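You operate a simulated robot arm through the tools that you are given. There is no shell and no other tool.

Carry out the task below with a simulated robot arm. There is one attempt and no reset: what you move stays moved.

Task
Top up the label cards. At the end: there are three label cards on the bench in front of the tall mixer, made up from those on the bench right of the tall mixer; the green stopper from the bench right of the tall mixer is on the bench left of the tall mixer; the white stopper from the bench right of the tall mixer is on the bench left of the tall mixer; whatever was shut is shut again. Leave all else as you found it, and nothing knocked over.

The check looks at the end state, three seconds after you hand in, the way a careful person would. Anything else that was tipped, shoved, dropped, spilled or broken makes it a failure. A push-on lid holds only when it is set on centred and level and pressed home; a screw cap is set on level and turned clockwise until tight.

Robot
A 7-joint arm with a two-finger parallel gripper, fixed in place. Base frame: the origin is on the floor under the middle of its stand, x ahead of it, y to its left, z up; the work surface is at about z = 90. Readings come in cm, rad, newtons and seconds.
It reaches about 137.2 cm from its shoulder. Its first joint turns from -2.601 to 2.601 rad. Payload 3.43 kg.
The TCP is the grasp point between the finger pads, 3 cm short of the fingertips. In the tool frame z runs along the fingers and y along their closing line. Largest opening 9.4 cm; finger width 2.8, thickness 1; the body of the gripper, 5 by 9.6 cm, starts 5.5 cm behind the TCP.
Orientation is told as [roll, pitch, yaw] about the base's x, y, z axes, in that order, counted from this pose: with the fingers straight down and closing along the base's y, the tool's x points along the base's -x, its y along +y and its z along -z.

Tools
- The arm moves only by the tool play_rows. Its argument "increments" is one flat list of numbers, 7 for each row, row after row: the turn, a rotation vector about the tool's x, y, z in rad, then the shift along the tool's x, y, z in cm, then the finger opening in cm, from 0 to 9.4. In form: [rx, ry, rz, tx, ty, tz, fingers, rx, ry, rz, tx, ty, tz, fingers, ...]. A call has 1 to 20 rows; each row is the pose to reach, as a shift and turn from the pose commanded when the call began, along the tool's axes at that moment. Rows are played at 5 a second. More than 5 cm and 0.15 rad between two rows, or a gripper value outside its range, and nothing of the call is played. A pose out of reach is approached as far as the arm can. The call stops where the force on the tool passes 40 N (or 10 N more than at its start, if that is more) or the arm is blocked; 0.2 s more then pass. The fingers move at their own pace (about 4.5 cm/s each) and stop on an object; they squeeze with about 22 N. The grip force told is the motor's: it shows also when the fingers shut on nothing. Time passes only in rows, and 0.2 s behind the last, so rows that repeat a pose let the fingers close. The reply holds the time, the measured pose of the TCP, the force on the tool along the base axes, the opening and the grip force, in the units named above and with some noise, with the torque about the TCP (base axes, N m) and any sound that the robot's microphone picked up.
- Cameras (640 x 400 px; columns grow to the right, rows downward): "scene" is fixed at [40.2, -63.91, 148.64]; the picture's right is [-0.97, -0.25, 0.00], its down [-0.22, 0.88, -0.42] and it looks along [0.10, -0.40, -0.91] (base axes); focal length 227 px, centre (320, 200). "wrist" rides on the gripper at [7.6, 1.4, -10.2] in the tool frame; the picture's right is [-0.18, 0.98, 0.00], its down [-0.75, -0.14, -0.64] and it looks along [-0.63, -0.12, 0.77] (tool axes); focal length 243 px, centre (320, 200). There is no depth. A picture from a camera that has moved, and an enlarged one, comes with that camera's place and axes in the base frame and with its lens. The place of the scene camera against the robot may be out by one fixed shift of up to 2.5 cm in any direction.
- capture(camera): a new picture of that camera. No time passes.
- enlarge(camera, box): a new picture of the part [left, top, right, bottom] of that camera's present view, enlarged. No time passes.
- job_done(): hands the job in; it is judged then, once.

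Places have to be worked out from the pictures, the camera data and where the tool is seen. Open the gripper and draw the arm clear of the work before you hand the job in, unless the task says otherwise.

The tools are called after "Emit:" as name(argument=value, ...) on one line, values as JSON. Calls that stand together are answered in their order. play_rows: Moves the arm, as the interface text tells. Its arguments: {"type":"object","properties":{"increments":{"type":"array","items":{"type":"number"}}},"required":["increments"]} The other tools are called the same way: capture (camera) takes a picture; enlarge (camera, box) takes an enlarged picture of a part of a camera's view; job_done () hands the job in.

At the start:

```text
time: 0.0
tcp_pos: [10.12, -98.24, 112.92]
tcp_rot: [0.0, 0.0, 0.0]
wrist_force: [0.3, -0.4, -0.4]
ft_torque: [0.02, 0.0, -0.02]
grip_width: 9.39
grip_force: 0.0
```

scene: 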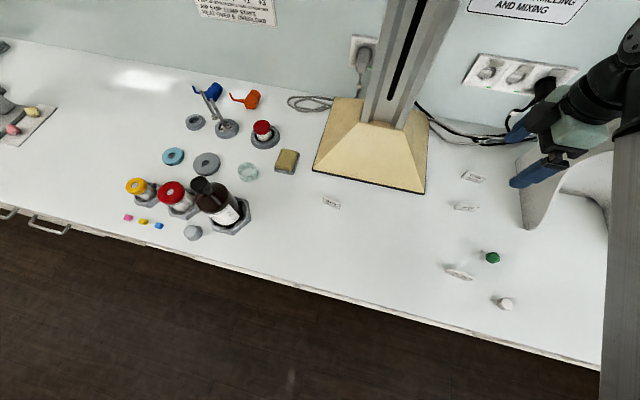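
wrist: 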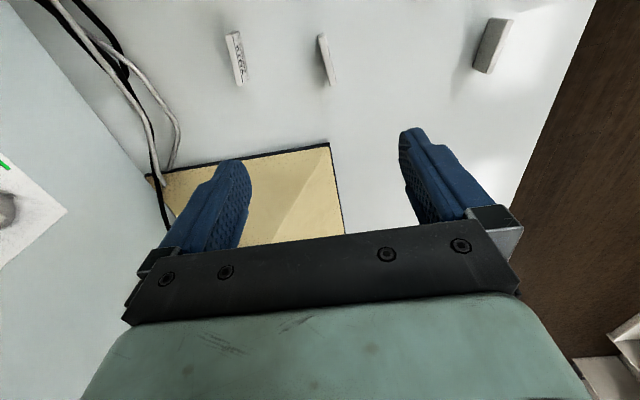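

I'll start by looking closely at the bench from both cameras before moving anything.

Emit:
enlarge(camera="scene", box=[420, 150, 580, 330])

Emit:
enlarge(camera="scene", box=[100, 70, 360, 250])

Emit:
enlarge(camera="wrist", box=[200, 0, 540, 140])

```text
2.22 times, centred on (500, 240) of scene
camera zoom: at [40.2, -63.91, 148.64], right [-0.97, -0.25, 0.0], down [-0.22, 0.88, -0.42], along [0.1, -0.4, -0.91], focal length 504 px, centre (-80, 111)
```

zoom: 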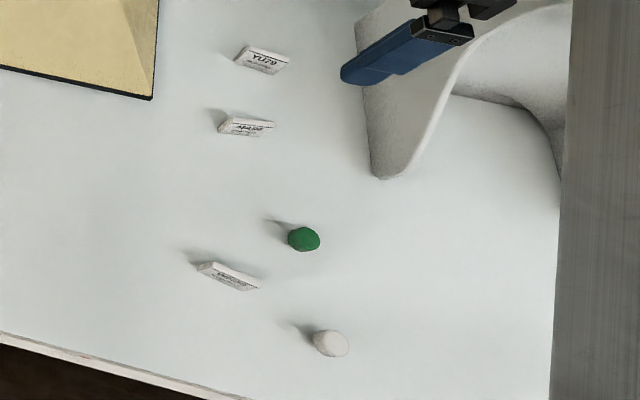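

```text
2.22 times, centred on (230, 160) of scene
camera zoom: at [40.2, -63.91, 148.64], right [-0.97, -0.25, 0.0], down [-0.22, 0.88, -0.42], along [0.1, -0.4, -0.91], focal length 504 px, centre (520, 289)
```

zoom: 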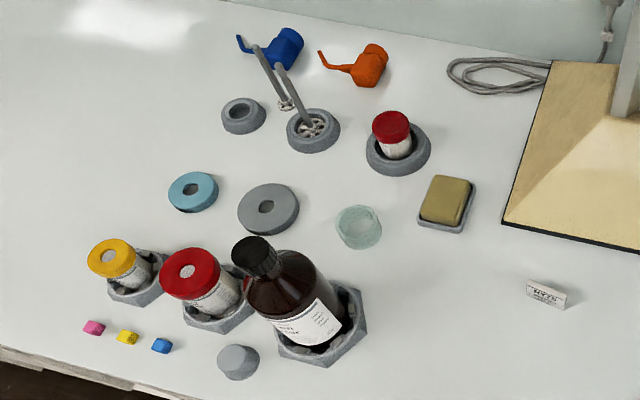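

```text
1.88 times, centred on (370, 70) of wrist
camera zoom: at [2.6, -96.89, 123.21], right [0.18, 0.98, 0.0], down [0.75, -0.14, 0.64], along [0.63, -0.12, -0.77], focal length 457 px, centre (226, 445)
```

zoom: 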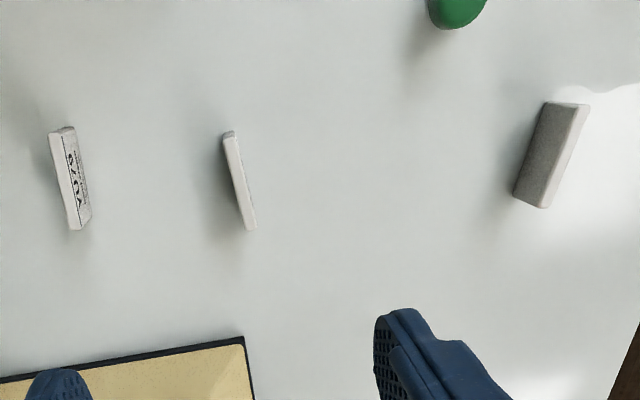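

The wrist view shows three standing cards below and right of the mixer, with the stoppers nearer the base. I want to check the white shape under the gripper, the existing front card, and the area around the mixer.

Emit:
enlarge(camera="scene", box=[480, 20, 640, 240])

Emit:
enlarge(camera="scene", box=[270, 80, 450, 240])

Emit:
enlarge(camera="scene", box=[440, 160, 520, 220])

Emit:
enlarge(camera="scene", box=[440, 240, 530, 320])

```text
1.82 times, centred on (560, 130) of scene
camera zoom: at [40.2, -63.91, 148.64], right [-0.97, -0.25, 0.0], down [-0.22, 0.88, -0.42], along [0.1, -0.4, -0.91], focal length 413 px, centre (-116, 327)
```

zoom: 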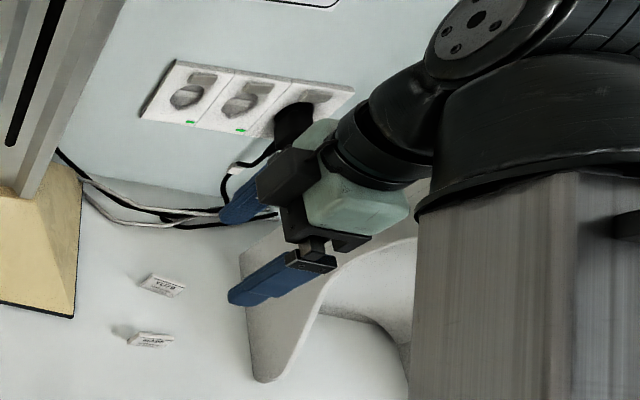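

```text
2.50 times, centred on (360, 160) of scene
camera zoom: at [40.2, -63.91, 148.64], right [-0.97, -0.25, 0.0], down [-0.22, 0.88, -0.42], along [0.1, -0.4, -0.91], focal length 567 px, centre (220, 300)
```

zoom: 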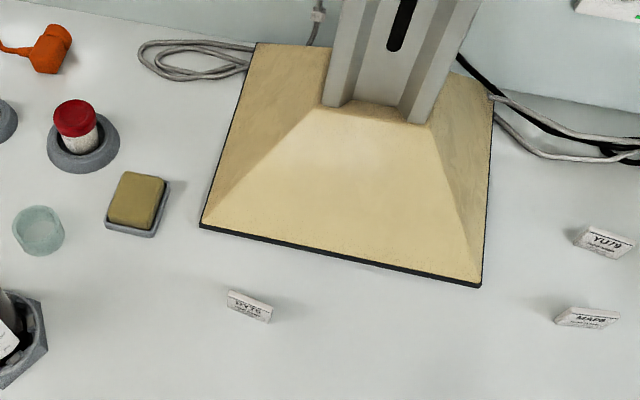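

```text
6.67 times, centred on (480, 190) of scene
camera zoom: at [40.2, -63.91, 148.64], right [-0.97, -0.25, 0.0], down [-0.22, 0.88, -0.42], along [0.1, -0.4, -0.91], focal length 1513 px, centre (-747, 267)
```

zoom: 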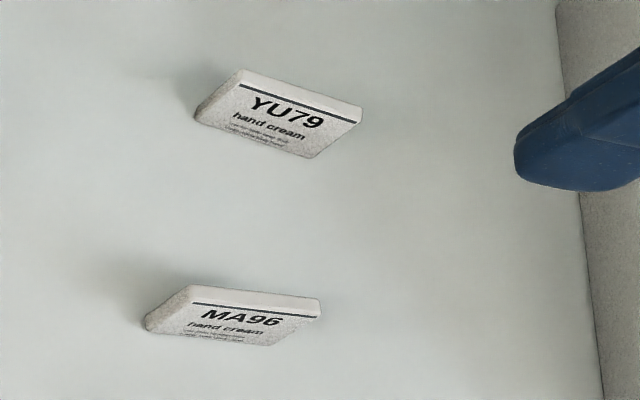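

```text
5.00 times, centred on (485, 280) of scene
camera zoom: at [40.2, -63.91, 148.64], right [-0.97, -0.25, 0.0], down [-0.22, 0.88, -0.42], along [0.1, -0.4, -0.91], focal length 1135 px, centre (-505, -200)
```

zoom: 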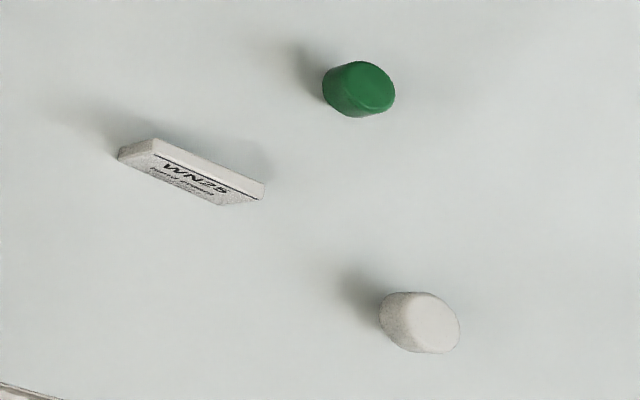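

Cards YU79, MA96 and WN25 stand upright right of the mixer, and one card is already in front, so two need moving. I'll raise the arm and shift toward the front so the wrist camera can see the stoppers and card WN25.

Emit:
play_rows(increments=[0, 0, 0, 0, 0, -4, 9.4, 0, 0, 0, 0, 0, -7, 9.4, 0, 0, 0, 2, 4, -7, 9.4, 0, 0, 0, 4, 8, -7, 9.4, 0, 0, 0, 6, 12, -7, 9.4, 0, 0, 0, 8, 16, -7, 9.4, 0, 0, 0, 10, 18, -7, 9.4, 0, 0, 0, 10, 18, -7, 9.4])

Emit:
capture(camera="wrist")

Emit:
capture(camera="scene")

```text
time: 1.8
tcp_pos: [-0.01, -80.45, 119.02]
tcp_rot: [-0.012, -0.001, 0.001]
wrist_force: [0.0, -0.3, -0.1]
ft_torque: [0.02, -0.02, 0.01]
grip_width: 9.4
grip_force: 0.0
out of reach, approached as far as the arm can: row 6, 7, 8
```

```text
taken
camera wrist: at [-7.63, -78.93, 129.21], right [0.18, 0.98, -0.01], down [0.75, -0.13, 0.64], along [0.63, -0.13, -0.77], focal length 243 px, centre (320, 200)
```

wrist: 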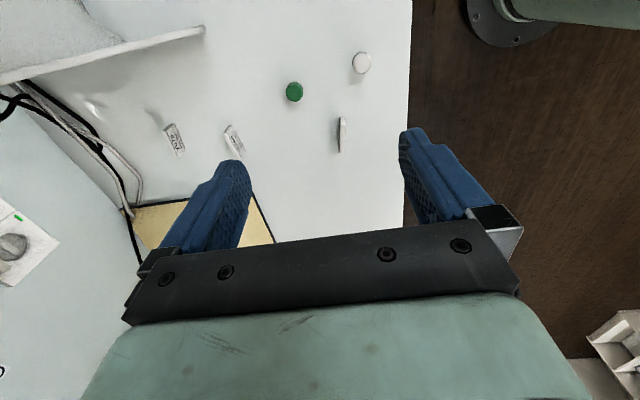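

```text
taken
```

scene: 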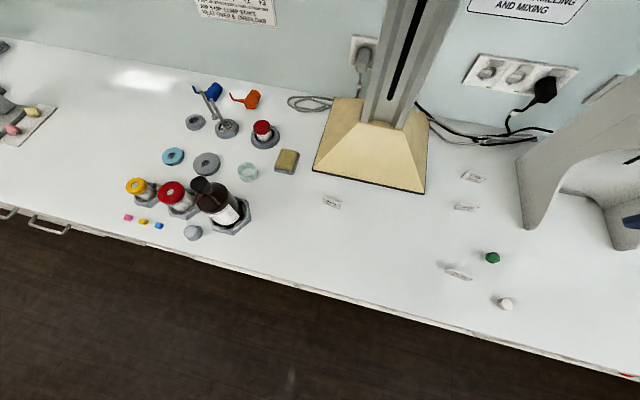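

All three cards and both stoppers are now in the wrist view. I estimate the white stopper near (0,-75), green near (2,-85), WN25 near (10,-79), MA96 near (7.7,-97) and YU79 near (6,-106.5). I'll zoom in to check their shape and yaw.

Emit:
enlarge(camera="wrist", box=[270, 40, 400, 160])

Emit:
enlarge(camera="wrist", box=[140, 90, 270, 180])

Emit:
enlarge(camera="scene", box=[480, 240, 520, 315])

Emit:
enlarge(camera="scene", box=[310, 185, 360, 220])

```text
3.33 times, centred on (335, 100) of wrist
camera zoom: at [-7.63, -78.93, 129.21], right [0.18, 0.98, -0.01], down [0.75, -0.13, 0.64], along [0.63, -0.13, -0.77], focal length 809 px, centre (270, 533)
```

zoom: 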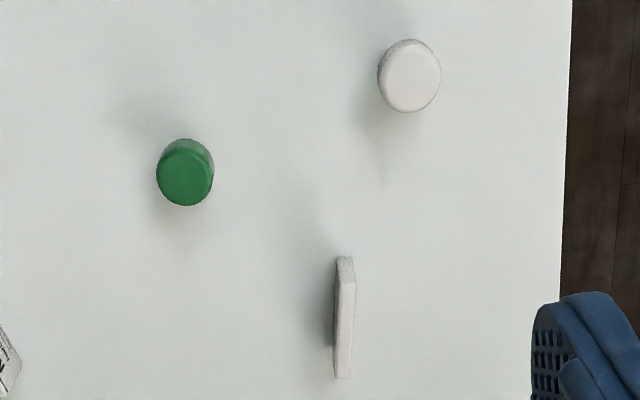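

```text
4.44 times, centred on (205, 135) of wrist
camera zoom: at [-7.63, -78.93, 129.21], right [0.18, 0.98, -0.01], down [0.75, -0.13, 0.64], along [0.63, -0.13, -0.77], focal length 1078 px, centre (831, 489)
```

zoom: 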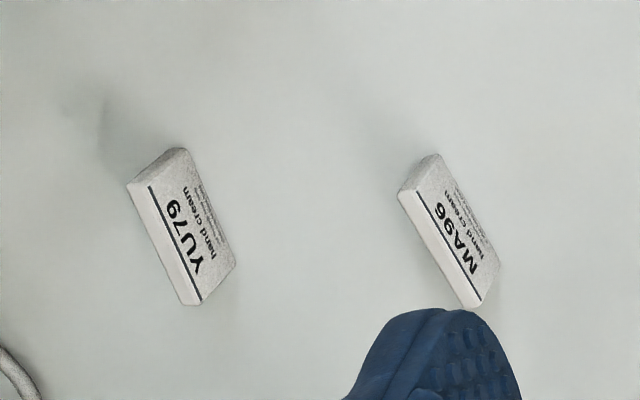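

```text
5.33 times, centred on (500, 278) of scene
camera zoom: at [40.2, -63.91, 148.64], right [-0.97, -0.25, 0.0], down [-0.22, 0.88, -0.42], along [0.1, -0.4, -0.91], focal length 1210 px, centre (-640, -213)
```

zoom: 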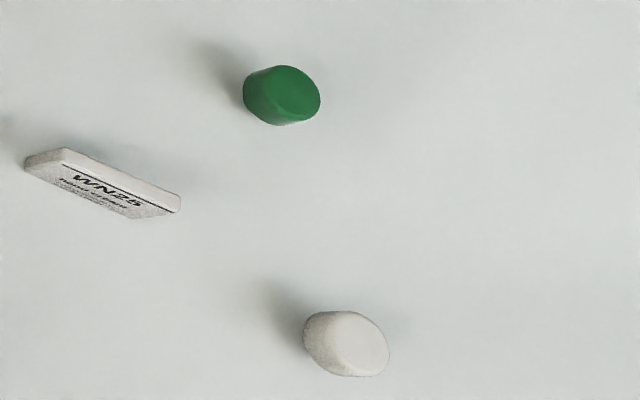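

```text
11.43 times, centred on (335, 202) of scene
camera zoom: at [40.2, -63.91, 148.64], right [-0.97, -0.25, 0.0], down [-0.22, 0.88, -0.42], along [0.1, -0.4, -0.91], focal length 2593 px, centre (149, 171)
```

zoom: 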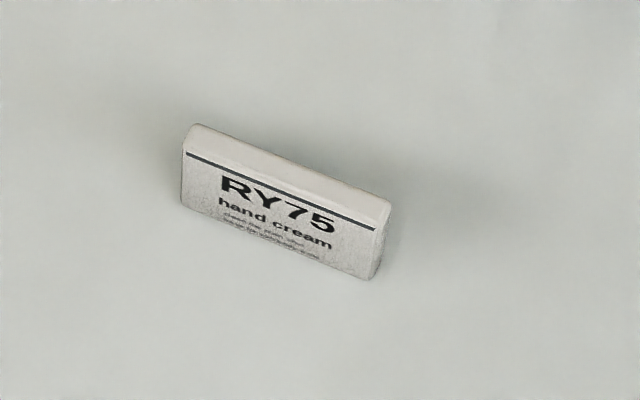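

The cards are upright blocks about 5 x 2.5 x 0.8 cm, standing on a long edge, and the stoppers stand upright. I'll hover over WN25 at about (10,-79) with yaw of about -0.145 and look again from close range.

Emit:
play_rows(increments=[0, 0, 0.03, -2, 0.2, 2.4, 5, 0, 0, 0.06, -4, 0.4, 4.8, 5, 0, 0, 0.09, -6, 0.6, 7.2, 5, 0, 0, 0.12, -8, 0.8, 9.6, 5, 0, 0, 0.145, -9.9, 1.0, 12, 5, 0, 0, 0.145, -9.9, 1.0, 12, 5])

Emit:
capture(camera="wrist")

Emit:
enlarge(camera="wrist", box=[240, 40, 400, 140])

Emit:
capture(camera="scene")

```text
time: 3.2
tcp_pos: [10.1, -79.72, 107.05]
tcp_rot: [0.001, 0.0, -0.145]
wrist_force: [-0.1, -0.6, -1.0]
ft_torque: [0.02, -0.01, 0.03]
grip_width: 4.99
grip_force: 0.1
```

```text
taken
camera wrist: at [2.64, -77.17, 117.26], right [0.32, 0.95, 0.0], down [0.73, -0.25, 0.64], along [0.61, -0.21, -0.77], focal length 243 px, centre (320, 200)
```

wrist: 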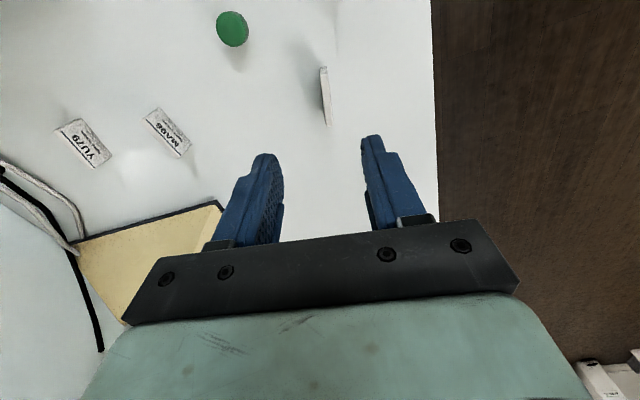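

```text
4.00 times, centred on (320, 90) of wrist
camera zoom: at [2.64, -77.17, 117.26], right [0.32, 0.95, 0.0], down [0.73, -0.25, 0.64], along [0.61, -0.21, -0.77], focal length 970 px, centre (320, 640)
```

zoom: 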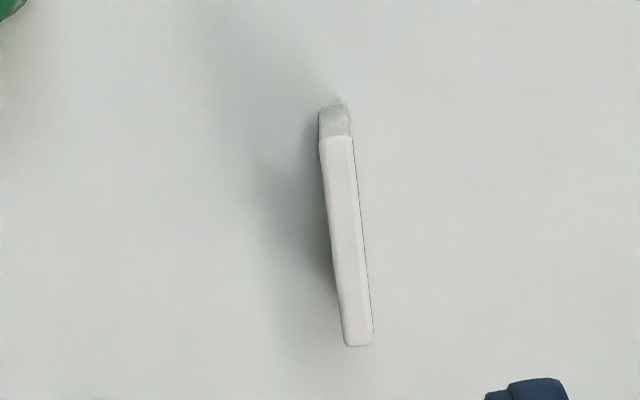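

```text
taken
```

scene: 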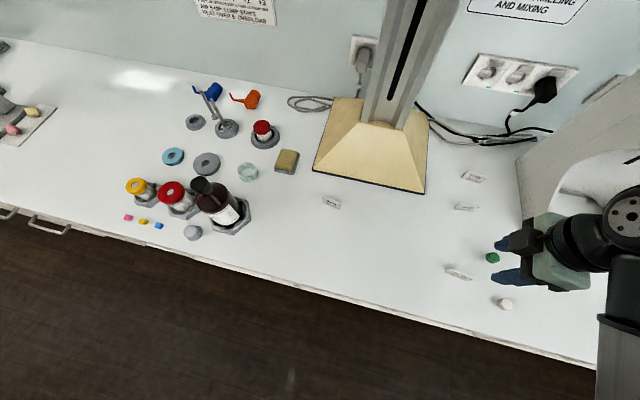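

The close view puts WN25's top centre at about (10.3,-79.1), with its top at z≈93, thickness about 0.8 cm and yaw about -0.2. I'll align to it and come down to just above the card.

Emit:
play_rows(increments=[0, 0, 0.055, -0.11, 0.62, 0, 4.4, 0, 0, 0.055, -0.11, 0.62, 3.0, 4.4, 0, 0, 0.055, -0.11, 0.62, 6.0, 4.4, 0, 0, 0.055, -0.11, 0.62, 9.0, 4.4, 0, 0, 0.055, -0.11, 0.62, 9.0, 4.4])

Emit:
capture(camera="wrist")

Emit:
enlarge(camera="wrist", box=[240, 90, 400, 190])

```text
time: 4.4
tcp_pos: [10.12, -79.1, 98.02]
tcp_rot: [0.001, -0.002, -0.199]
wrist_force: [-0.1, -1.0, -0.4]
ft_torque: [0.01, 0.02, 0.03]
grip_width: 4.39
grip_force: 0.0
```

```text
taken
camera wrist: at [3.11, -76.26, 108.37], right [0.38, 0.93, 0.0], down [0.71, -0.29, 0.64], along [0.59, -0.24, -0.77], focal length 243 px, centre (320, 200)
```

wrist: 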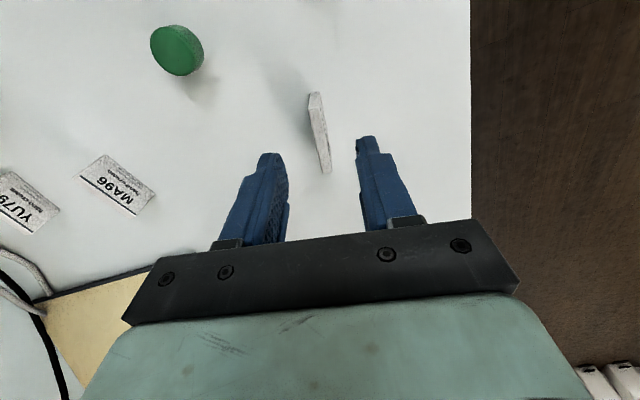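

```text
4.00 times, centred on (320, 140) of wrist
camera zoom: at [3.11, -76.26, 108.37], right [0.38, 0.93, 0.0], down [0.71, -0.29, 0.64], along [0.59, -0.24, -0.77], focal length 970 px, centre (320, 440)
```

zoom: 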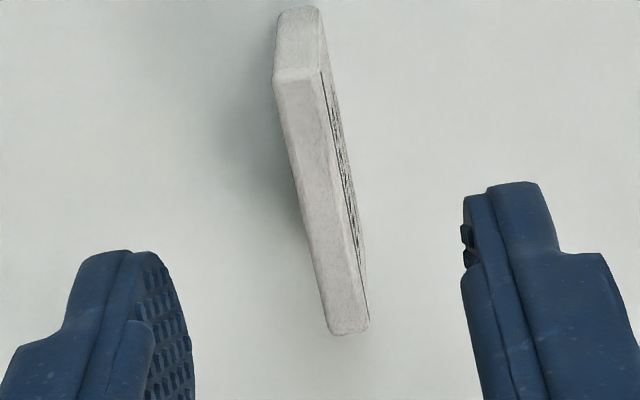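

The card sits centred between the fingers with matching yaw. I'll lower to TCP z≈93.7 with the tips just above the bench, then close on it.

Emit:
play_rows(increments=[0, 0, 0, -0.1, 0.03, 1.5, 4.4, 0, 0, 0, -0.1, 0.03, 3.0, 4.4, 0, 0, 0, -0.1, 0.03, 4.2, 4.4, 0, 0, 0, -0.1, 0.03, 4.2, 4.4, 0, 0, 0, -0.1, 0.03, 4.2, 2, 0, 0, 0, -0.1, 0.03, 4.2, 0.4, 0, 0, 0, -0.1, 0.03, 4.2, 0.2, 0, 0, 0, -0.1, 0.03, 4.2, 0.2])

Emit:
enlarge(camera="wrist", box=[220, 90, 420, 240])

```text
time: 6.2
tcp_pos: [10.57, -79.04, 93.84]
tcp_rot: [0.001, 0.0, -0.201]
wrist_force: [-0.5, -0.1, 1.3]
ft_torque: [0.0, 0.05, 0.03]
grip_width: 0.66
grip_force: 22.1
```

```text
2.67 times, centred on (320, 165) of wrist
camera zoom: at [3.32, -76.25, 104.1], right [0.38, 0.93, 0.0], down [0.71, -0.29, 0.64], along [0.59, -0.24, -0.77], focal length 647 px, centre (320, 293)
```

zoom: 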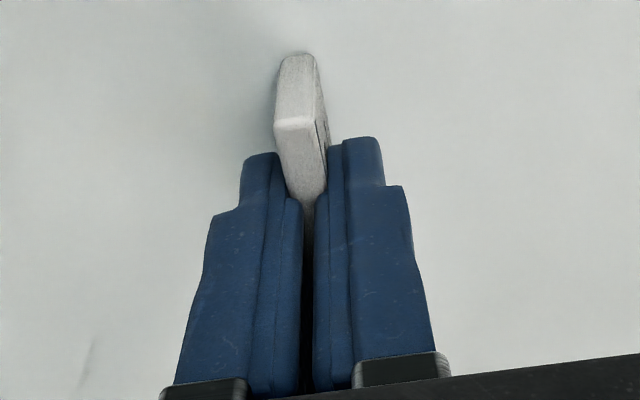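

WN25 is gripped (opening 0.66 cm, 22 N). I'll lift 12 cm and carry it to above the free bench in front of the mixer, about (34.5,-88).

Emit:
play_rows(increments=[0, 0, 0, -0.1, 0, -1.5, 0.2, 0, 0, 0, -0.1, 0, -4, 0.2, 0, 0, 0, -0.1, 0, -8, 0.2, 0, 0, 0, -0.1, 0, -12, 0.2, 0, 0, 0, -3.65, -0.56, -12, 0.2, 0, 0, 0, -7.3, -1.13, -12, 0.2, 0, 0, 0, -10.95, -1.69, -12, 0.2, 0, 0, 0, -14.6, -2.26, -12, 0.2, 0, 0, 0, -18.25, -2.82, -12, 0.2, 0, 0, 0, -21.9, -3.39, -12, 0.2, 0, 0, 0, -25.55, -3.95, -12, 0.2, 0, 0, 0, -25.55, -3.95, -12, 0.2, 0, 0, 0, -25.55, -3.95, -12, 0.2])

Emit:
capture(camera="wrist")

Emit:
capture(camera="scene")

```text
time: 9.0
tcp_pos: [34.99, -88.01, 106.04]
tcp_rot: [0.001, 0.001, -0.2]
wrist_force: [-0.8, 0.0, -1.2]
ft_torque: [-0.02, -0.01, 0.01]
grip_width: 0.63
grip_force: 22.0
```

```text
taken
camera wrist: at [27.71, -85.12, 116.26], right [0.38, 0.93, 0.0], down [0.71, -0.29, 0.64], along [0.59, -0.24, -0.77], focal length 243 px, centre (320, 200)
```

wrist: 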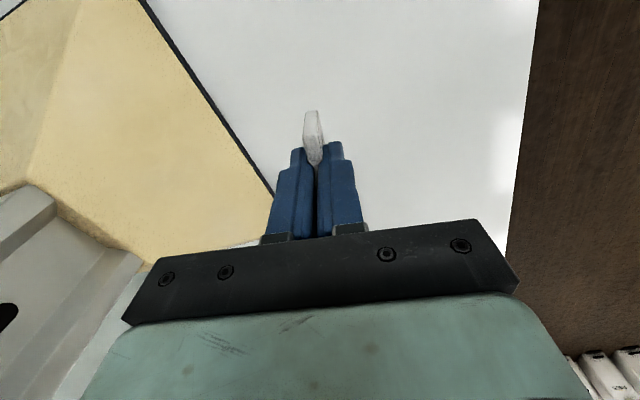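

```text
taken
```

scene: 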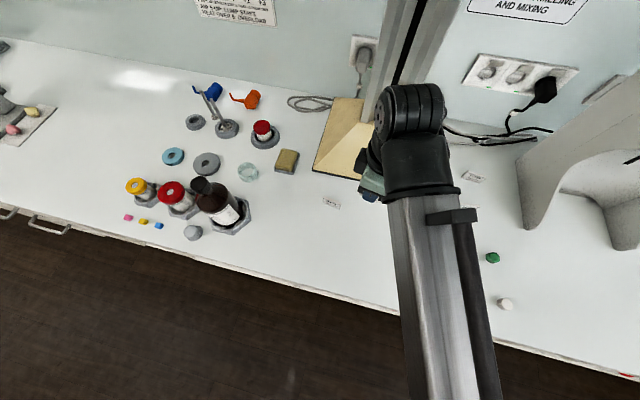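

The arm is over (35,-88), and the wrist view puts the mixer's front edge at y≈-98.6, so the spot is clear. I'll lower by the same 12 cm to set the card down, open gently and back off upward.

Emit:
play_rows(increments=[0, 0, 0, 0, 0, 3.5, 0.2, 0, 0, 0, 0, 0, 7, 0.2, 0, 0, 0, 0, 0, 10, 0.2, 0, 0, 0, 0, 0, 11.3, 0.2, 0, 0, 0, 0, 0, 11.7, 0.2, 0, 0, 0, 0, 0, 12.0, 0.2, 0, 0, 0, 0, 0, 12.0, 0.2])

Emit:
enlarge(camera="wrist", box=[220, 90, 420, 240])

```text
time: 10.6
tcp_pos: [34.59, -87.94, 93.89]
tcp_rot: [0.001, 0.0, -0.2]
wrist_force: [-0.3, -0.8, 0.8]
ft_torque: [0.01, 0.01, 0.05]
grip_width: 0.66
grip_force: 22.6
```

```text
2.67 times, centred on (320, 165) of wrist
camera zoom: at [27.41, -85.17, 104.12], right [0.38, 0.93, 0.0], down [0.71, -0.29, 0.64], along [0.59, -0.24, -0.77], focal length 647 px, centre (320, 293)
```

zoom: 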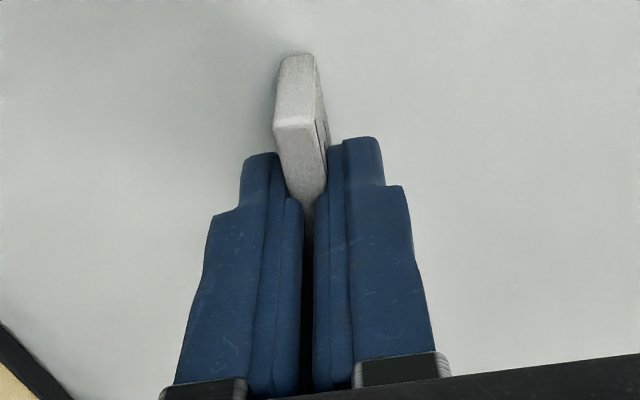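

The card looks seated at the same height it was grasped at, but the force is within noise. I'll press down a millimetre at a time to confirm contact before releasing.

Emit:
play_rows(increments=[0, 0, 0, 0, 0, 0.1, 0.2, 0, 0, 0, 0, 0, 0.1, 0.2])

```text
time: 11.2
tcp_pos: [34.63, -88.04, 93.87]
tcp_rot: [0.001, 0.002, -0.2]
wrist_force: [-1.1, -1.5, 7.9]
ft_torque: [-0.07, 0.11, -0.01]
grip_width: 0.65
grip_force: 22.0
```

The vertical force rose to 7.9 N, so the card is on the bench. I'll open in stages and rise clear.

Emit:
play_rows(increments=[0, 0, 0, 0, 0, -0.08, 0.2, 0, 0, 0, 0, 0, -0.08, 1.2, 0, 0, 0, 0, 0, -0.08, 2.4, 0, 0, 0, 0, 0, -0.08, 4, 0, 0, 0, 0, 0, -0.08, 4, 0, 0, 0, 0, 0, -2, 4, 0, 0, 0, 0, 0, -5, 4, 0, 0, 0, 0, 0, -9, 4, 0, 0, 0, 0, 0, -12, 4, 0, 0, 0, 0, 0, -12, 4])

Emit:
capture(camera="wrist")

Emit:
enlarge(camera="wrist", box=[240, 40, 400, 160])

```text
time: 13.4
tcp_pos: [34.36, -87.92, 105.85]
tcp_rot: [0.0, 0.0, -0.2]
wrist_force: [0.6, -0.5, 0.7]
ft_torque: [-0.02, 0.01, -0.01]
grip_width: 4.02
grip_force: 0.1
```

```text
taken
camera wrist: at [27.26, -85.09, 116.01], right [0.38, 0.93, 0.0], down [0.71, -0.29, 0.64], along [0.59, -0.24, -0.77], focal length 243 px, centre (320, 200)
```

wrist: 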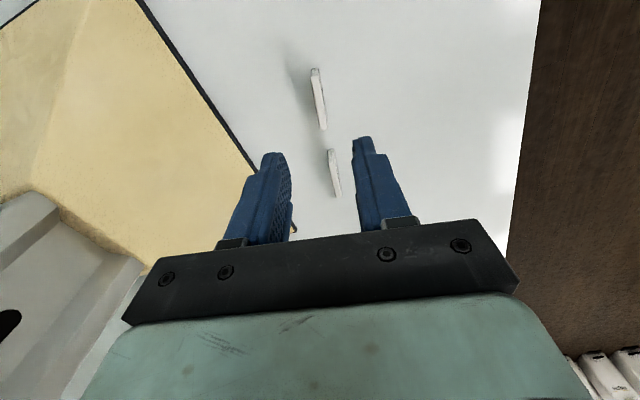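

```text
3.33 times, centred on (320, 100) of wrist
camera zoom: at [27.26, -85.09, 116.01], right [0.38, 0.93, 0.0], down [0.71, -0.29, 0.64], along [0.59, -0.24, -0.77], focal length 809 px, centre (320, 533)
```

zoom: 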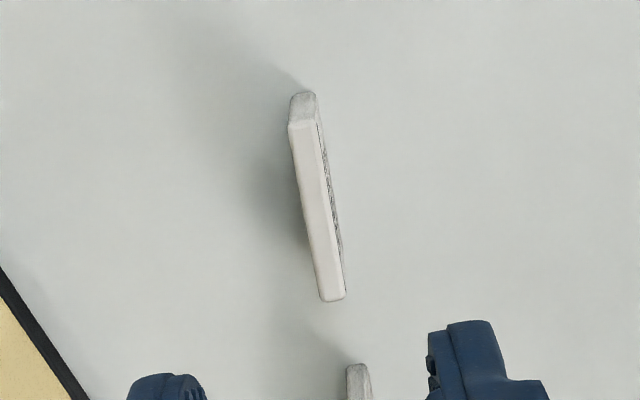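

WN25 stands upright in front of the mixer at about (34.5,-88), and RY75 is undisturbed ahead of it. Next is MA96 near (8.4,-97.3): I'll swing back along y=-88, then in toward it while yawing to about +0.1.

Emit:
play_rows(increments=[0, 0, -0.05, 4.25, -0.86, 0, 4.4, 0, 0, -0.1, 8.49, -1.72, 0, 4.4, 0, 0, -0.15, 12.74, -2.59, 0, 4.4, 0, 0, -0.2, 16.99, -3.45, 0, 4.4, 0, 0, -0.25, 21.23, -4.31, 0, 4.4, 0, 0, -0.3, 25.48, -5.17, 0, 4.4, 0, 0, -0.3, 24.9, -8.1, 0, 4.4, 0, 0, -0.3, 24.3, -11.05, 0, 4.4, 0, 0, -0.3, 23.69, -13.99, 0, 4.4, 0, 0, -0.3, 23.69, -13.99, 0, 4.4])

Emit:
capture(camera="wrist")

Emit:
enlarge(camera="wrist", box=[240, 40, 400, 160])

```text
time: 15.6
tcp_pos: [8.66, -96.9, 105.86]
tcp_rot: [0.001, 0.0, 0.1]
wrist_force: [-0.1, -1.3, 0.1]
ft_torque: [0.0, -0.01, 0.01]
grip_width: 4.4
grip_force: 0.0
```

```text
taken
camera wrist: at [0.91, -96.21, 116.1], right [0.08, 1.0, 0.0], down [0.76, -0.07, 0.64], along [0.64, -0.05, -0.77], focal length 243 px, centre (320, 200)
```

wrist: 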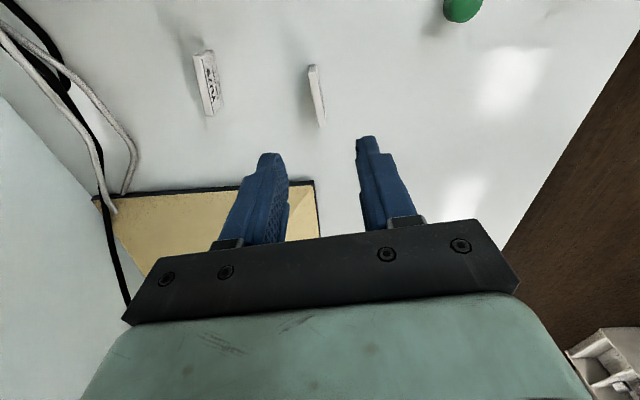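

```text
3.33 times, centred on (320, 100) of wrist
camera zoom: at [0.91, -96.21, 116.1], right [0.08, 1.0, 0.0], down [0.76, -0.07, 0.64], along [0.64, -0.05, -0.77], focal length 809 px, centre (320, 533)
```

zoom: 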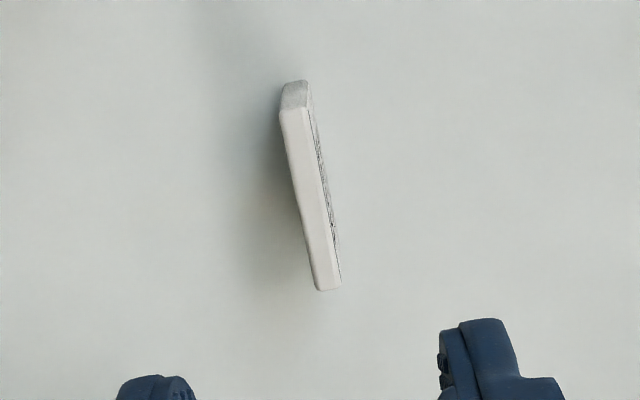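

MA96's top centre computes to about (8.2,-97.1) with yaw 0.10, matching the tool. I'll correct by a few millimetres, descend to z≈98 and check the alignment.

Emit:
play_rows(increments=[0, 0, 0, 0.37, -0.17, 0, 4.4, 0, 0, 0, 0.37, -0.17, 3, 4.4, 0, 0, 0, 0.37, -0.17, 6, 4.4, 0, 0, 0, 0.37, -0.17, 8, 4.4, 0, 0, 0, 0.37, -0.17, 8, 4.4])

Emit:
enlarge(camera="wrist", box=[240, 90, 400, 190])

```text
time: 16.8
tcp_pos: [8.39, -96.96, 97.95]
tcp_rot: [0.001, 0.001, 0.101]
wrist_force: [-0.6, -0.5, -0.2]
ft_torque: [0.0, -0.01, -0.02]
grip_width: 4.38
grip_force: 0.1
```

```text
4.00 times, centred on (320, 140) of wrist
camera zoom: at [0.67, -96.43, 108.13], right [0.09, 1.0, 0.0], down [0.76, -0.06, 0.64], along [0.64, -0.05, -0.77], focal length 970 px, centre (320, 440)
```

zoom: 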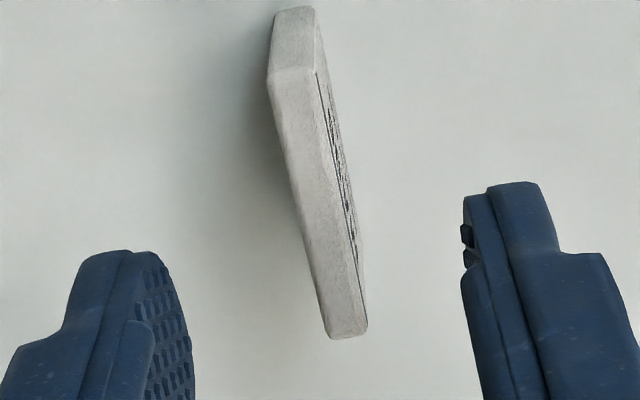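

The alignment matches the first pick. I'll descend 3.9 cm to the same grasp height and close.

Emit:
play_rows(increments=[0, 0, 0, 0, -0.05, 1.5, 4.4, 0, 0, 0, 0, -0.05, 3.0, 4.4, 0, 0, 0, 0, -0.05, 3.9, 4.4, 0, 0, 0, 0, -0.05, 3.9, 4.4, 0, 0, 0, 0, -0.05, 3.9, 2, 0, 0, 0, 0, -0.05, 3.9, 0.4, 0, 0, 0, 0, -0.05, 3.9, 0.2, 0, 0, 0, 0, -0.05, 3.9, 0.2])

Emit:
enlarge(camera="wrist", box=[220, 90, 420, 240])

```text
time: 18.6
tcp_pos: [8.26, -97.24, 94.1]
tcp_rot: [0.002, 0.0, 0.098]
wrist_force: [-0.5, 0.8, -0.4]
ft_torque: [0.02, 0.02, -0.03]
grip_width: 0.66
grip_force: 22.0
```

```text
2.67 times, centred on (320, 165) of wrist
camera zoom: at [0.55, -96.76, 104.18], right [0.09, 1.0, 0.0], down [0.76, -0.07, 0.64], along [0.64, -0.05, -0.77], focal length 647 px, centre (320, 293)
```

zoom: 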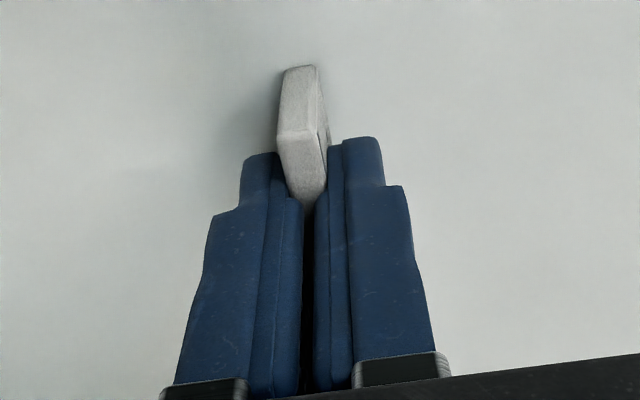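

MA96 is gripped. I'll lift 12 cm, move forward to clear the mixer's corner, then go across to about (25,-88), left of nothing and about 7 cm from WN25's end.

Emit:
play_rows(increments=[0, 0, 0, 0, 0, -1.5, 0.2, 0, 0, 0, 0, 0, -4, 0.2, 0, 0, 0, 0, 0, -8, 0.2, 0, 0, 0, 0, 0, -12, 0.2, 0, 0, 0, -0.3, 3, -12, 0.2, 0, 0, 0, -0.6, 6, -12, 0.2, 0, 0, 0, -0.91, 9.05, -12, 0.2, 0, 0, 0, -5.08, 8.63, -12, 0.2, 0, 0, 0, -9.25, 8.22, -12, 0.2, 0, 0, 0, -13.4, 7.8, -12, 0.2, 0, 0, 0, -17.58, 7.38, -12, 0.2, 0, 0, 0, -17.58, 7.38, -12, 0.2, 0, 0, 0, -17.58, 7.38, -12, 0.2])

Emit:
capture(camera="wrist")

Emit:
capture(camera="scene")

```text
time: 21.4
tcp_pos: [24.87, -87.82, 105.87]
tcp_rot: [0.001, 0.001, 0.1]
wrist_force: [0.2, -0.6, -0.4]
ft_torque: [0.0, 0.02, 0.01]
grip_width: 0.65
grip_force: 21.7
```

```text
taken
camera wrist: at [17.23, -87.3, 116.24], right [0.09, 1.0, 0.0], down [0.76, -0.07, 0.64], along [0.64, -0.05, -0.77], focal length 243 px, centre (320, 200)
```

wrist: 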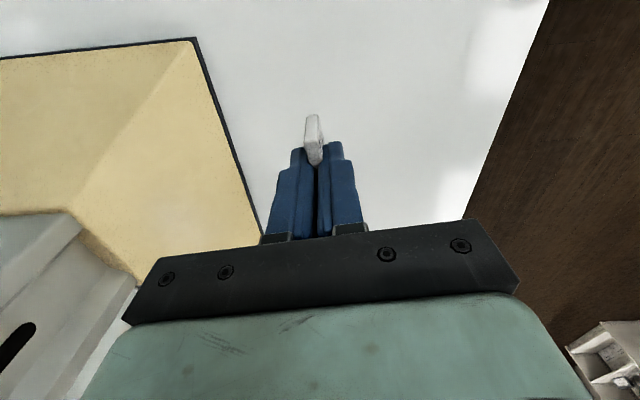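

```text
taken
```

scene: 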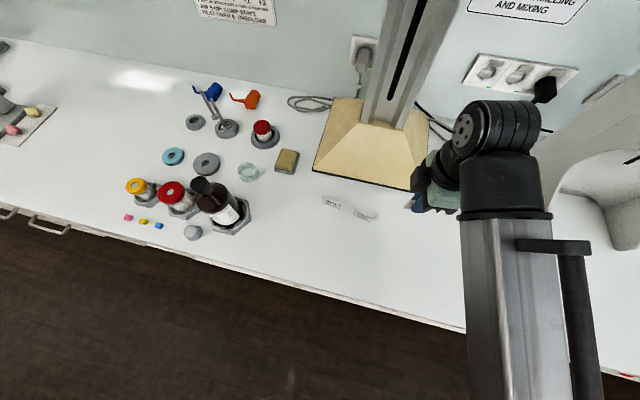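

WN25 and RY75 are both standing in the scene view, and the mixer's right corner is at x≈19, so (25,-88) is properly in front. I'll lower until contact.

Emit:
play_rows(increments=[0, 0, 0, 0, 0, 3.5, 0.2, 0, 0, 0, 0, 0, 7, 0.2, 0, 0, 0, 0, 0, 10, 0.2, 0, 0, 0, 0, 0, 11.3, 0.2, 0, 0, 0, 0, 0, 11.8, 0.2, 0, 0, 0, 0, 0, 12.0, 0.2, 0, 0, 0, 0, 0, 12.1, 0.2, 0, 0, 0, 0, 0, 12.1, 0.2])

```text
time: 23.2
tcp_pos: [25.12, -88.06, 93.93]
tcp_rot: [0.001, 0.001, 0.099]
wrist_force: [2.3, 1.5, 3.9]
ft_torque: [0.06, -0.05, 0.0]
grip_width: 0.66
grip_force: 21.9
```

The force shows light contact (about 4 N) at 12.1 cm down. I'll release in stages and rise.

Emit:
play_rows(increments=[0, 0, 0, 0, 0, 0, 0.2, 0, 0, 0, 0, 0, 0, 1.2, 0, 0, 0, 0, 0, 0, 2.4, 0, 0, 0, 0, 0, 0, 4, 0, 0, 0, 0, 0, 0, 4, 0, 0, 0, 0, 0, -2, 4, 0, 0, 0, 0, 0, -5, 4, 0, 0, 0, 0, 0, -9, 4, 0, 0, 0, 0, 0, -12, 4, 0, 0, 0, 0, 0, -12, 4])

Emit:
capture(camera="wrist")

```text
time: 25.4
tcp_pos: [25.04, -88.07, 105.87]
tcp_rot: [-0.002, 0.001, 0.1]
wrist_force: [0.1, -0.2, 0.1]
ft_torque: [-0.02, 0.0, 0.0]
grip_width: 4.03
grip_force: 0.0
```

```text
taken
camera wrist: at [17.34, -87.52, 116.05], right [0.09, 1.0, 0.0], down [0.76, -0.07, 0.64], along [0.64, -0.05, -0.77], focal length 243 px, centre (320, 200)
```

wrist: 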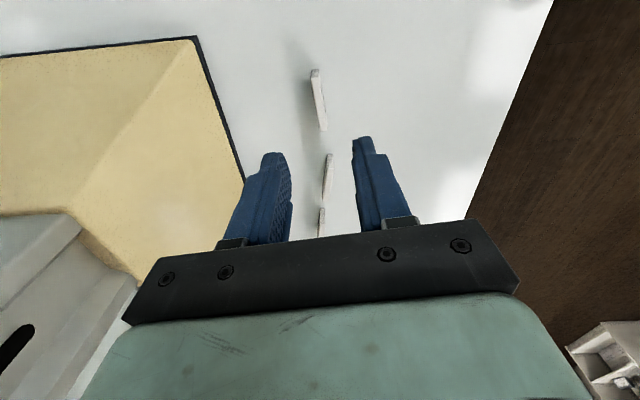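

All three cards now stand in a row in front of the mixer. Next I'll hover above the green stopper near (2,-85.5), with yaw back to zero and the fingers opened wider.

Emit:
play_rows(increments=[0, 0, 0.02, 3.77, 0.8, 0, 5, 0, 0, 0.04, 7.55, 1.6, 0, 6, 0, 0, 0.06, 11.32, 2.4, 0, 6, 0, 0, 0.08, 15.1, 3.2, 0, 6, 0, 0, 0.1, 18.87, 4.0, 0, 6, 0, 0, 0.1, 22.64, 4.78, 0, 6, 0, 0, 0.1, 22.64, 4.78, 0, 6])

Emit:
capture(camera="wrist")

Emit:
enlarge(camera="wrist", box=[240, 40, 400, 160])

Emit:
capture(camera="scene")

```text
time: 27.0
tcp_pos: [2.43, -85.59, 105.62]
tcp_rot: [-0.001, 0.0, 0.0]
wrist_force: [-0.2, 0.9, -0.5]
ft_torque: [0.01, 0.02, 0.0]
grip_width: 5.97
grip_force: 0.0
```

```text
taken
camera wrist: at [-5.31, -84.09, 115.91], right [0.18, 0.98, 0.0], down [0.75, -0.14, 0.64], along [0.63, -0.12, -0.77], focal length 243 px, centre (320, 200)
```

wrist: 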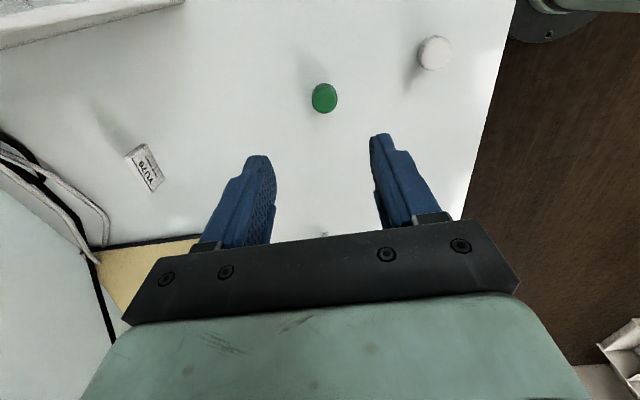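

```text
3.33 times, centred on (320, 100) of wrist
camera zoom: at [-5.31, -84.09, 115.91], right [0.18, 0.98, 0.0], down [0.75, -0.14, 0.64], along [0.63, -0.12, -0.77], focal length 809 px, centre (320, 533)
```

zoom: 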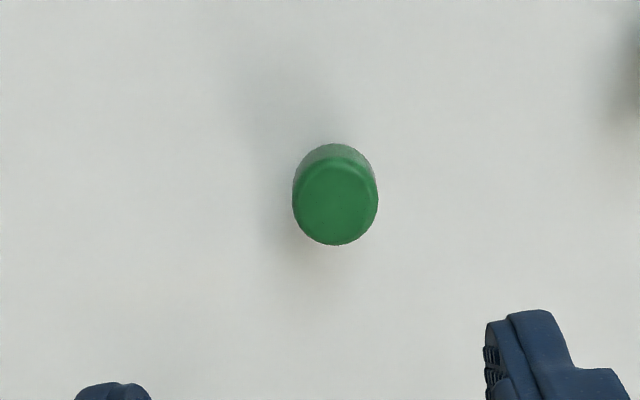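

```text
taken
```

scene: 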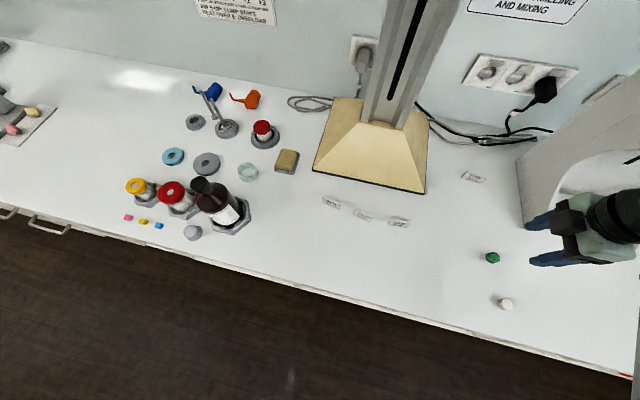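

The green stopper's top is at about (2.3,-85.1), about 2.4 cm across and 2 cm tall. I'll centre on it and descend to z≈98 for a closer check.

Emit:
play_rows(increments=[0, 0, 0, 0.1, 0.44, 0, 6, 0, 0, 0, 0.1, 0.44, 3, 6, 0, 0, 0, 0.1, 0.44, 6, 6, 0, 0, 0, 0.1, 0.44, 7.6, 6, 0, 0, 0, 0.1, 0.44, 7.6, 6])

Emit:
capture(camera="wrist")

Emit:
enlarge(camera="wrist", box=[220, 90, 420, 210])

```text
time: 28.2
tcp_pos: [2.1, -85.21, 98.24]
tcp_rot: [0.0, 0.001, 0.0]
wrist_force: [-0.1, 0.0, -0.3]
ft_torque: [-0.02, -0.01, -0.03]
grip_width: 6.02
grip_force: 0.0
```

```text
taken
camera wrist: at [-5.51, -83.77, 108.38], right [0.18, 0.98, 0.0], down [0.75, -0.14, 0.64], along [0.63, -0.12, -0.77], focal length 243 px, centre (320, 200)
```

wrist: 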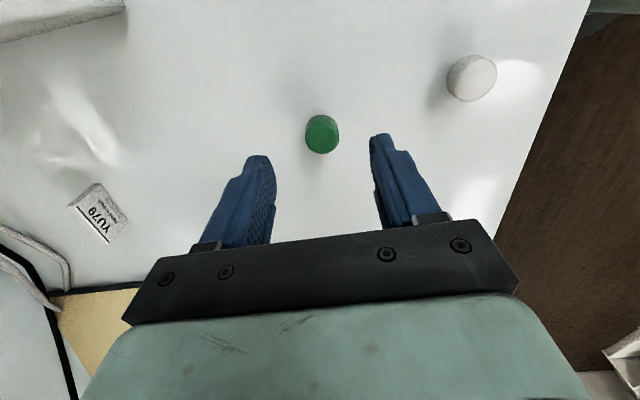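

```text
3.20 times, centred on (320, 150) of wrist
camera zoom: at [-5.51, -83.77, 108.38], right [0.18, 0.98, 0.0], down [0.75, -0.14, 0.64], along [0.63, -0.12, -0.77], focal length 776 px, centre (320, 360)
```

zoom: 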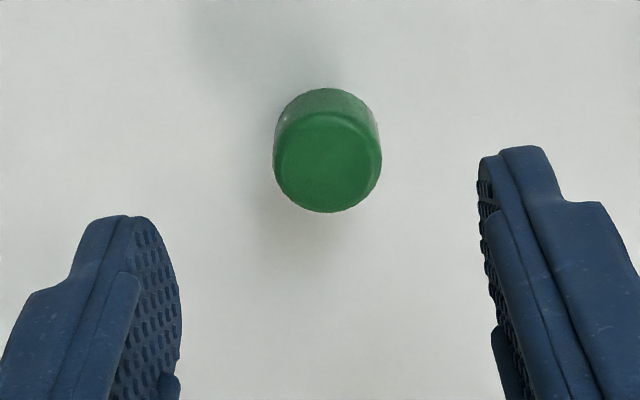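

The stopper tapers slightly, with its wide end up, and is centred to within about 1 mm. I'll nudge, descend to z≈93.8 and close on it.

Emit:
play_rows(increments=[0, 0, 0, 0, 0.12, 1.5, 6, 0, 0, 0, 0, 0.12, 3.0, 5, 0, 0, 0, 0, 0.12, 4.3, 4.4, 0, 0, 0, 0, 0.12, 4.3, 4, 0, 0, 0, 0, 0.12, 4.3, 2.6, 0, 0, 0, 0, 0.12, 4.3, 1.8, 0, 0, 0, 0, 0.12, 4.3, 1.5, 0, 0, 0, 0, 0.12, 4.3, 1.5])

Emit:
enlarge(camera="wrist", box=[220, 90, 420, 240])

```text
time: 30.0
tcp_pos: [2.07, -84.95, 93.94]
tcp_rot: [0.0, 0.001, 0.002]
wrist_force: [0.0, 0.5, -0.3]
ft_torque: [0.0, 0.0, 0.01]
grip_width: 2.12
grip_force: 22.2
```

```text
2.67 times, centred on (320, 165) of wrist
camera zoom: at [-5.51, -83.62, 104.22], right [0.18, 0.98, 0.0], down [0.75, -0.14, 0.64], along [0.63, -0.12, -0.77], focal length 647 px, centre (320, 293)
```

zoom: 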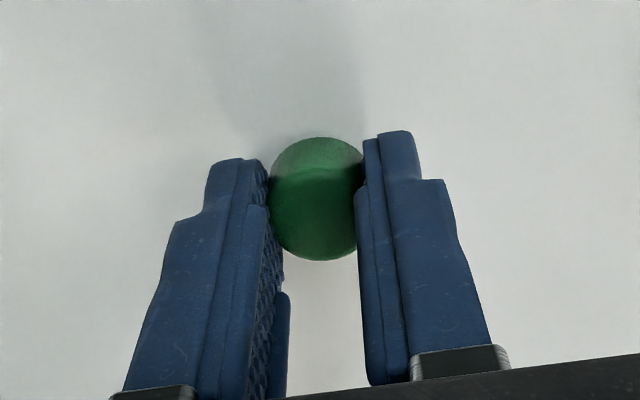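

The green stopper is held (2.12 cm, 22 N). I'll lift it 14 cm and carry it along y≈-85 to about x=54, stopping short of the left-hand objects to survey the drop area.

Emit:
play_rows(increments=[0, 0, 0, 0, 0, -2, 1.5, 0, 0, 0, 0, 0, -6, 1.5, 0, 0, 0, 0, 0, -10, 1.5, 0, 0, 0, 0, 0, -14, 1.5, 0, 0, 0, -4, 0, -14, 1.5, 0, 0, 0, -8, 0, -14, 1.5, 0, 0, 0, -12, 0, -14, 1.5, 0, 0, 0, -16, -0.2, -14, 1.5, 0, 0, 0, -20, -0.4, -14, 1.5, 0, 0, 0, -24, -0.6, -14, 1.5, 0, 0, 0, -28, -0.8, -14, 1.5, 0, 0, 0, -32, -1, -14, 1.5, 0, 0, 0, -36, -1, -14, 1.5, 0, 0, 0, -40, -1, -14, 1.5, 0, 0, 0, -44, -1, -14, 1.5, 0, 0, 0, -48, -1, -14, 1.5, 0, 0, 0, -52, -1, -14, 1.5, 0, 0, 0, -52, -1, -14, 1.5])

Emit:
capture(camera="wrist")

Emit:
capture(camera="scene")

```text
time: 33.8
tcp_pos: [54.03, -86.12, 108.09]
tcp_rot: [0.0, 0.002, 0.0]
wrist_force: [-0.6, -1.1, -0.9]
ft_torque: [0.02, 0.02, 0.03]
grip_width: 2.28
grip_force: 22.2
```

```text
taken
camera wrist: at [46.41, -84.79, 118.38], right [0.18, 0.98, 0.0], down [0.75, -0.14, 0.64], along [0.63, -0.12, -0.77], focal length 243 px, centre (320, 200)
```

wrist: 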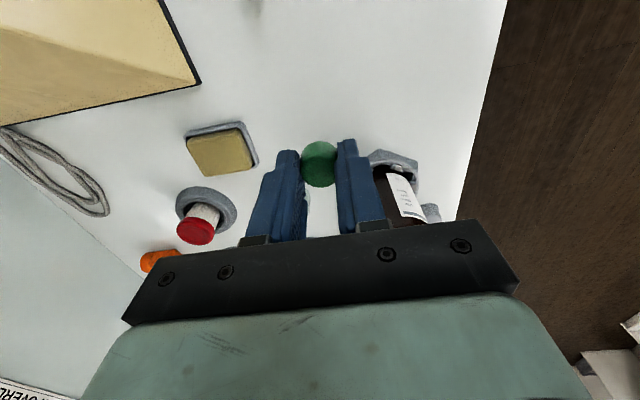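

```text
taken
```

scene: 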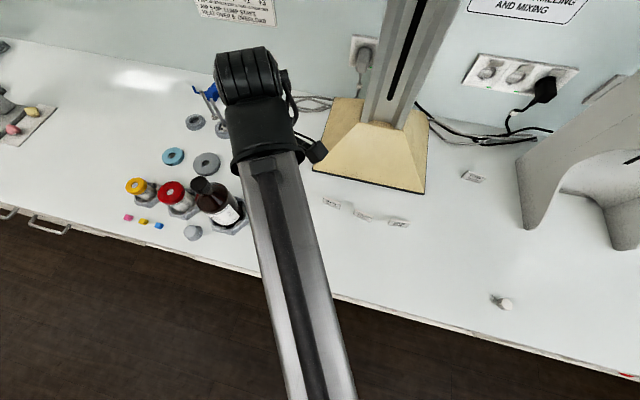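

The wrist view places the mixer's left edge at x≈51, the sponge dish's front edge at y≈-96 (x 56–62), the bottle holder's nearest corner near (62,-81.7), and the jar beyond x≈67. That leaves (62,-90.5) clear, so I'll move over it and lower most of the way.

Emit:
play_rows(increments=[0, 0, 0, -2.7, -1.5, 0, 1.5, 0, 0, 0, -5.3, -2.9, 0, 1.5, 0, 0, 0, -7.97, -4.4, 0, 1.5, 0, 0, 0, -7.97, -4.4, 3, 1.5, 0, 0, 0, -7.97, -4.4, 6, 1.5, 0, 0, 0, -7.97, -4.4, 8.5, 1.5, 0, 0, 0, -7.97, -4.4, 8.5, 1.5])

Emit:
capture(camera="wrist")

Emit:
capture(camera="scene")

```text
time: 35.4
tcp_pos: [61.8, -90.77, 99.47]
tcp_rot: [0.0, 0.002, -0.001]
wrist_force: [0.0, 0.5, 0.4]
ft_torque: [0.0, 0.01, -0.01]
grip_width: 2.23
grip_force: 22.3
```

```text
taken
camera wrist: at [54.32, -89.33, 109.72], right [0.18, 0.98, 0.0], down [0.75, -0.14, 0.64], along [0.63, -0.12, -0.77], focal length 243 px, centre (320, 200)
```

wrist: 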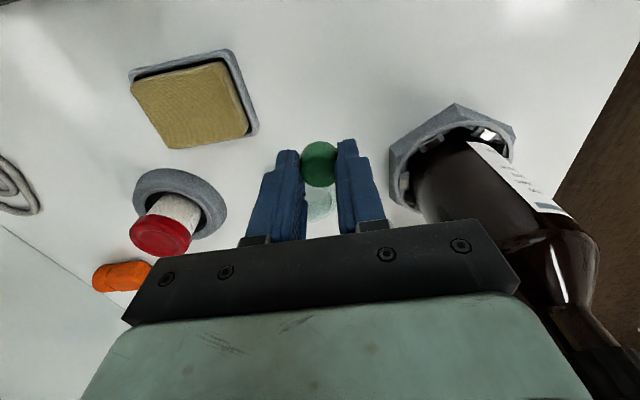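

```text
taken
```

scene: 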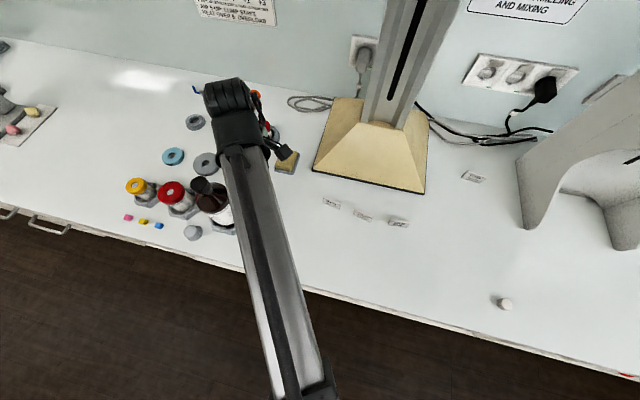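

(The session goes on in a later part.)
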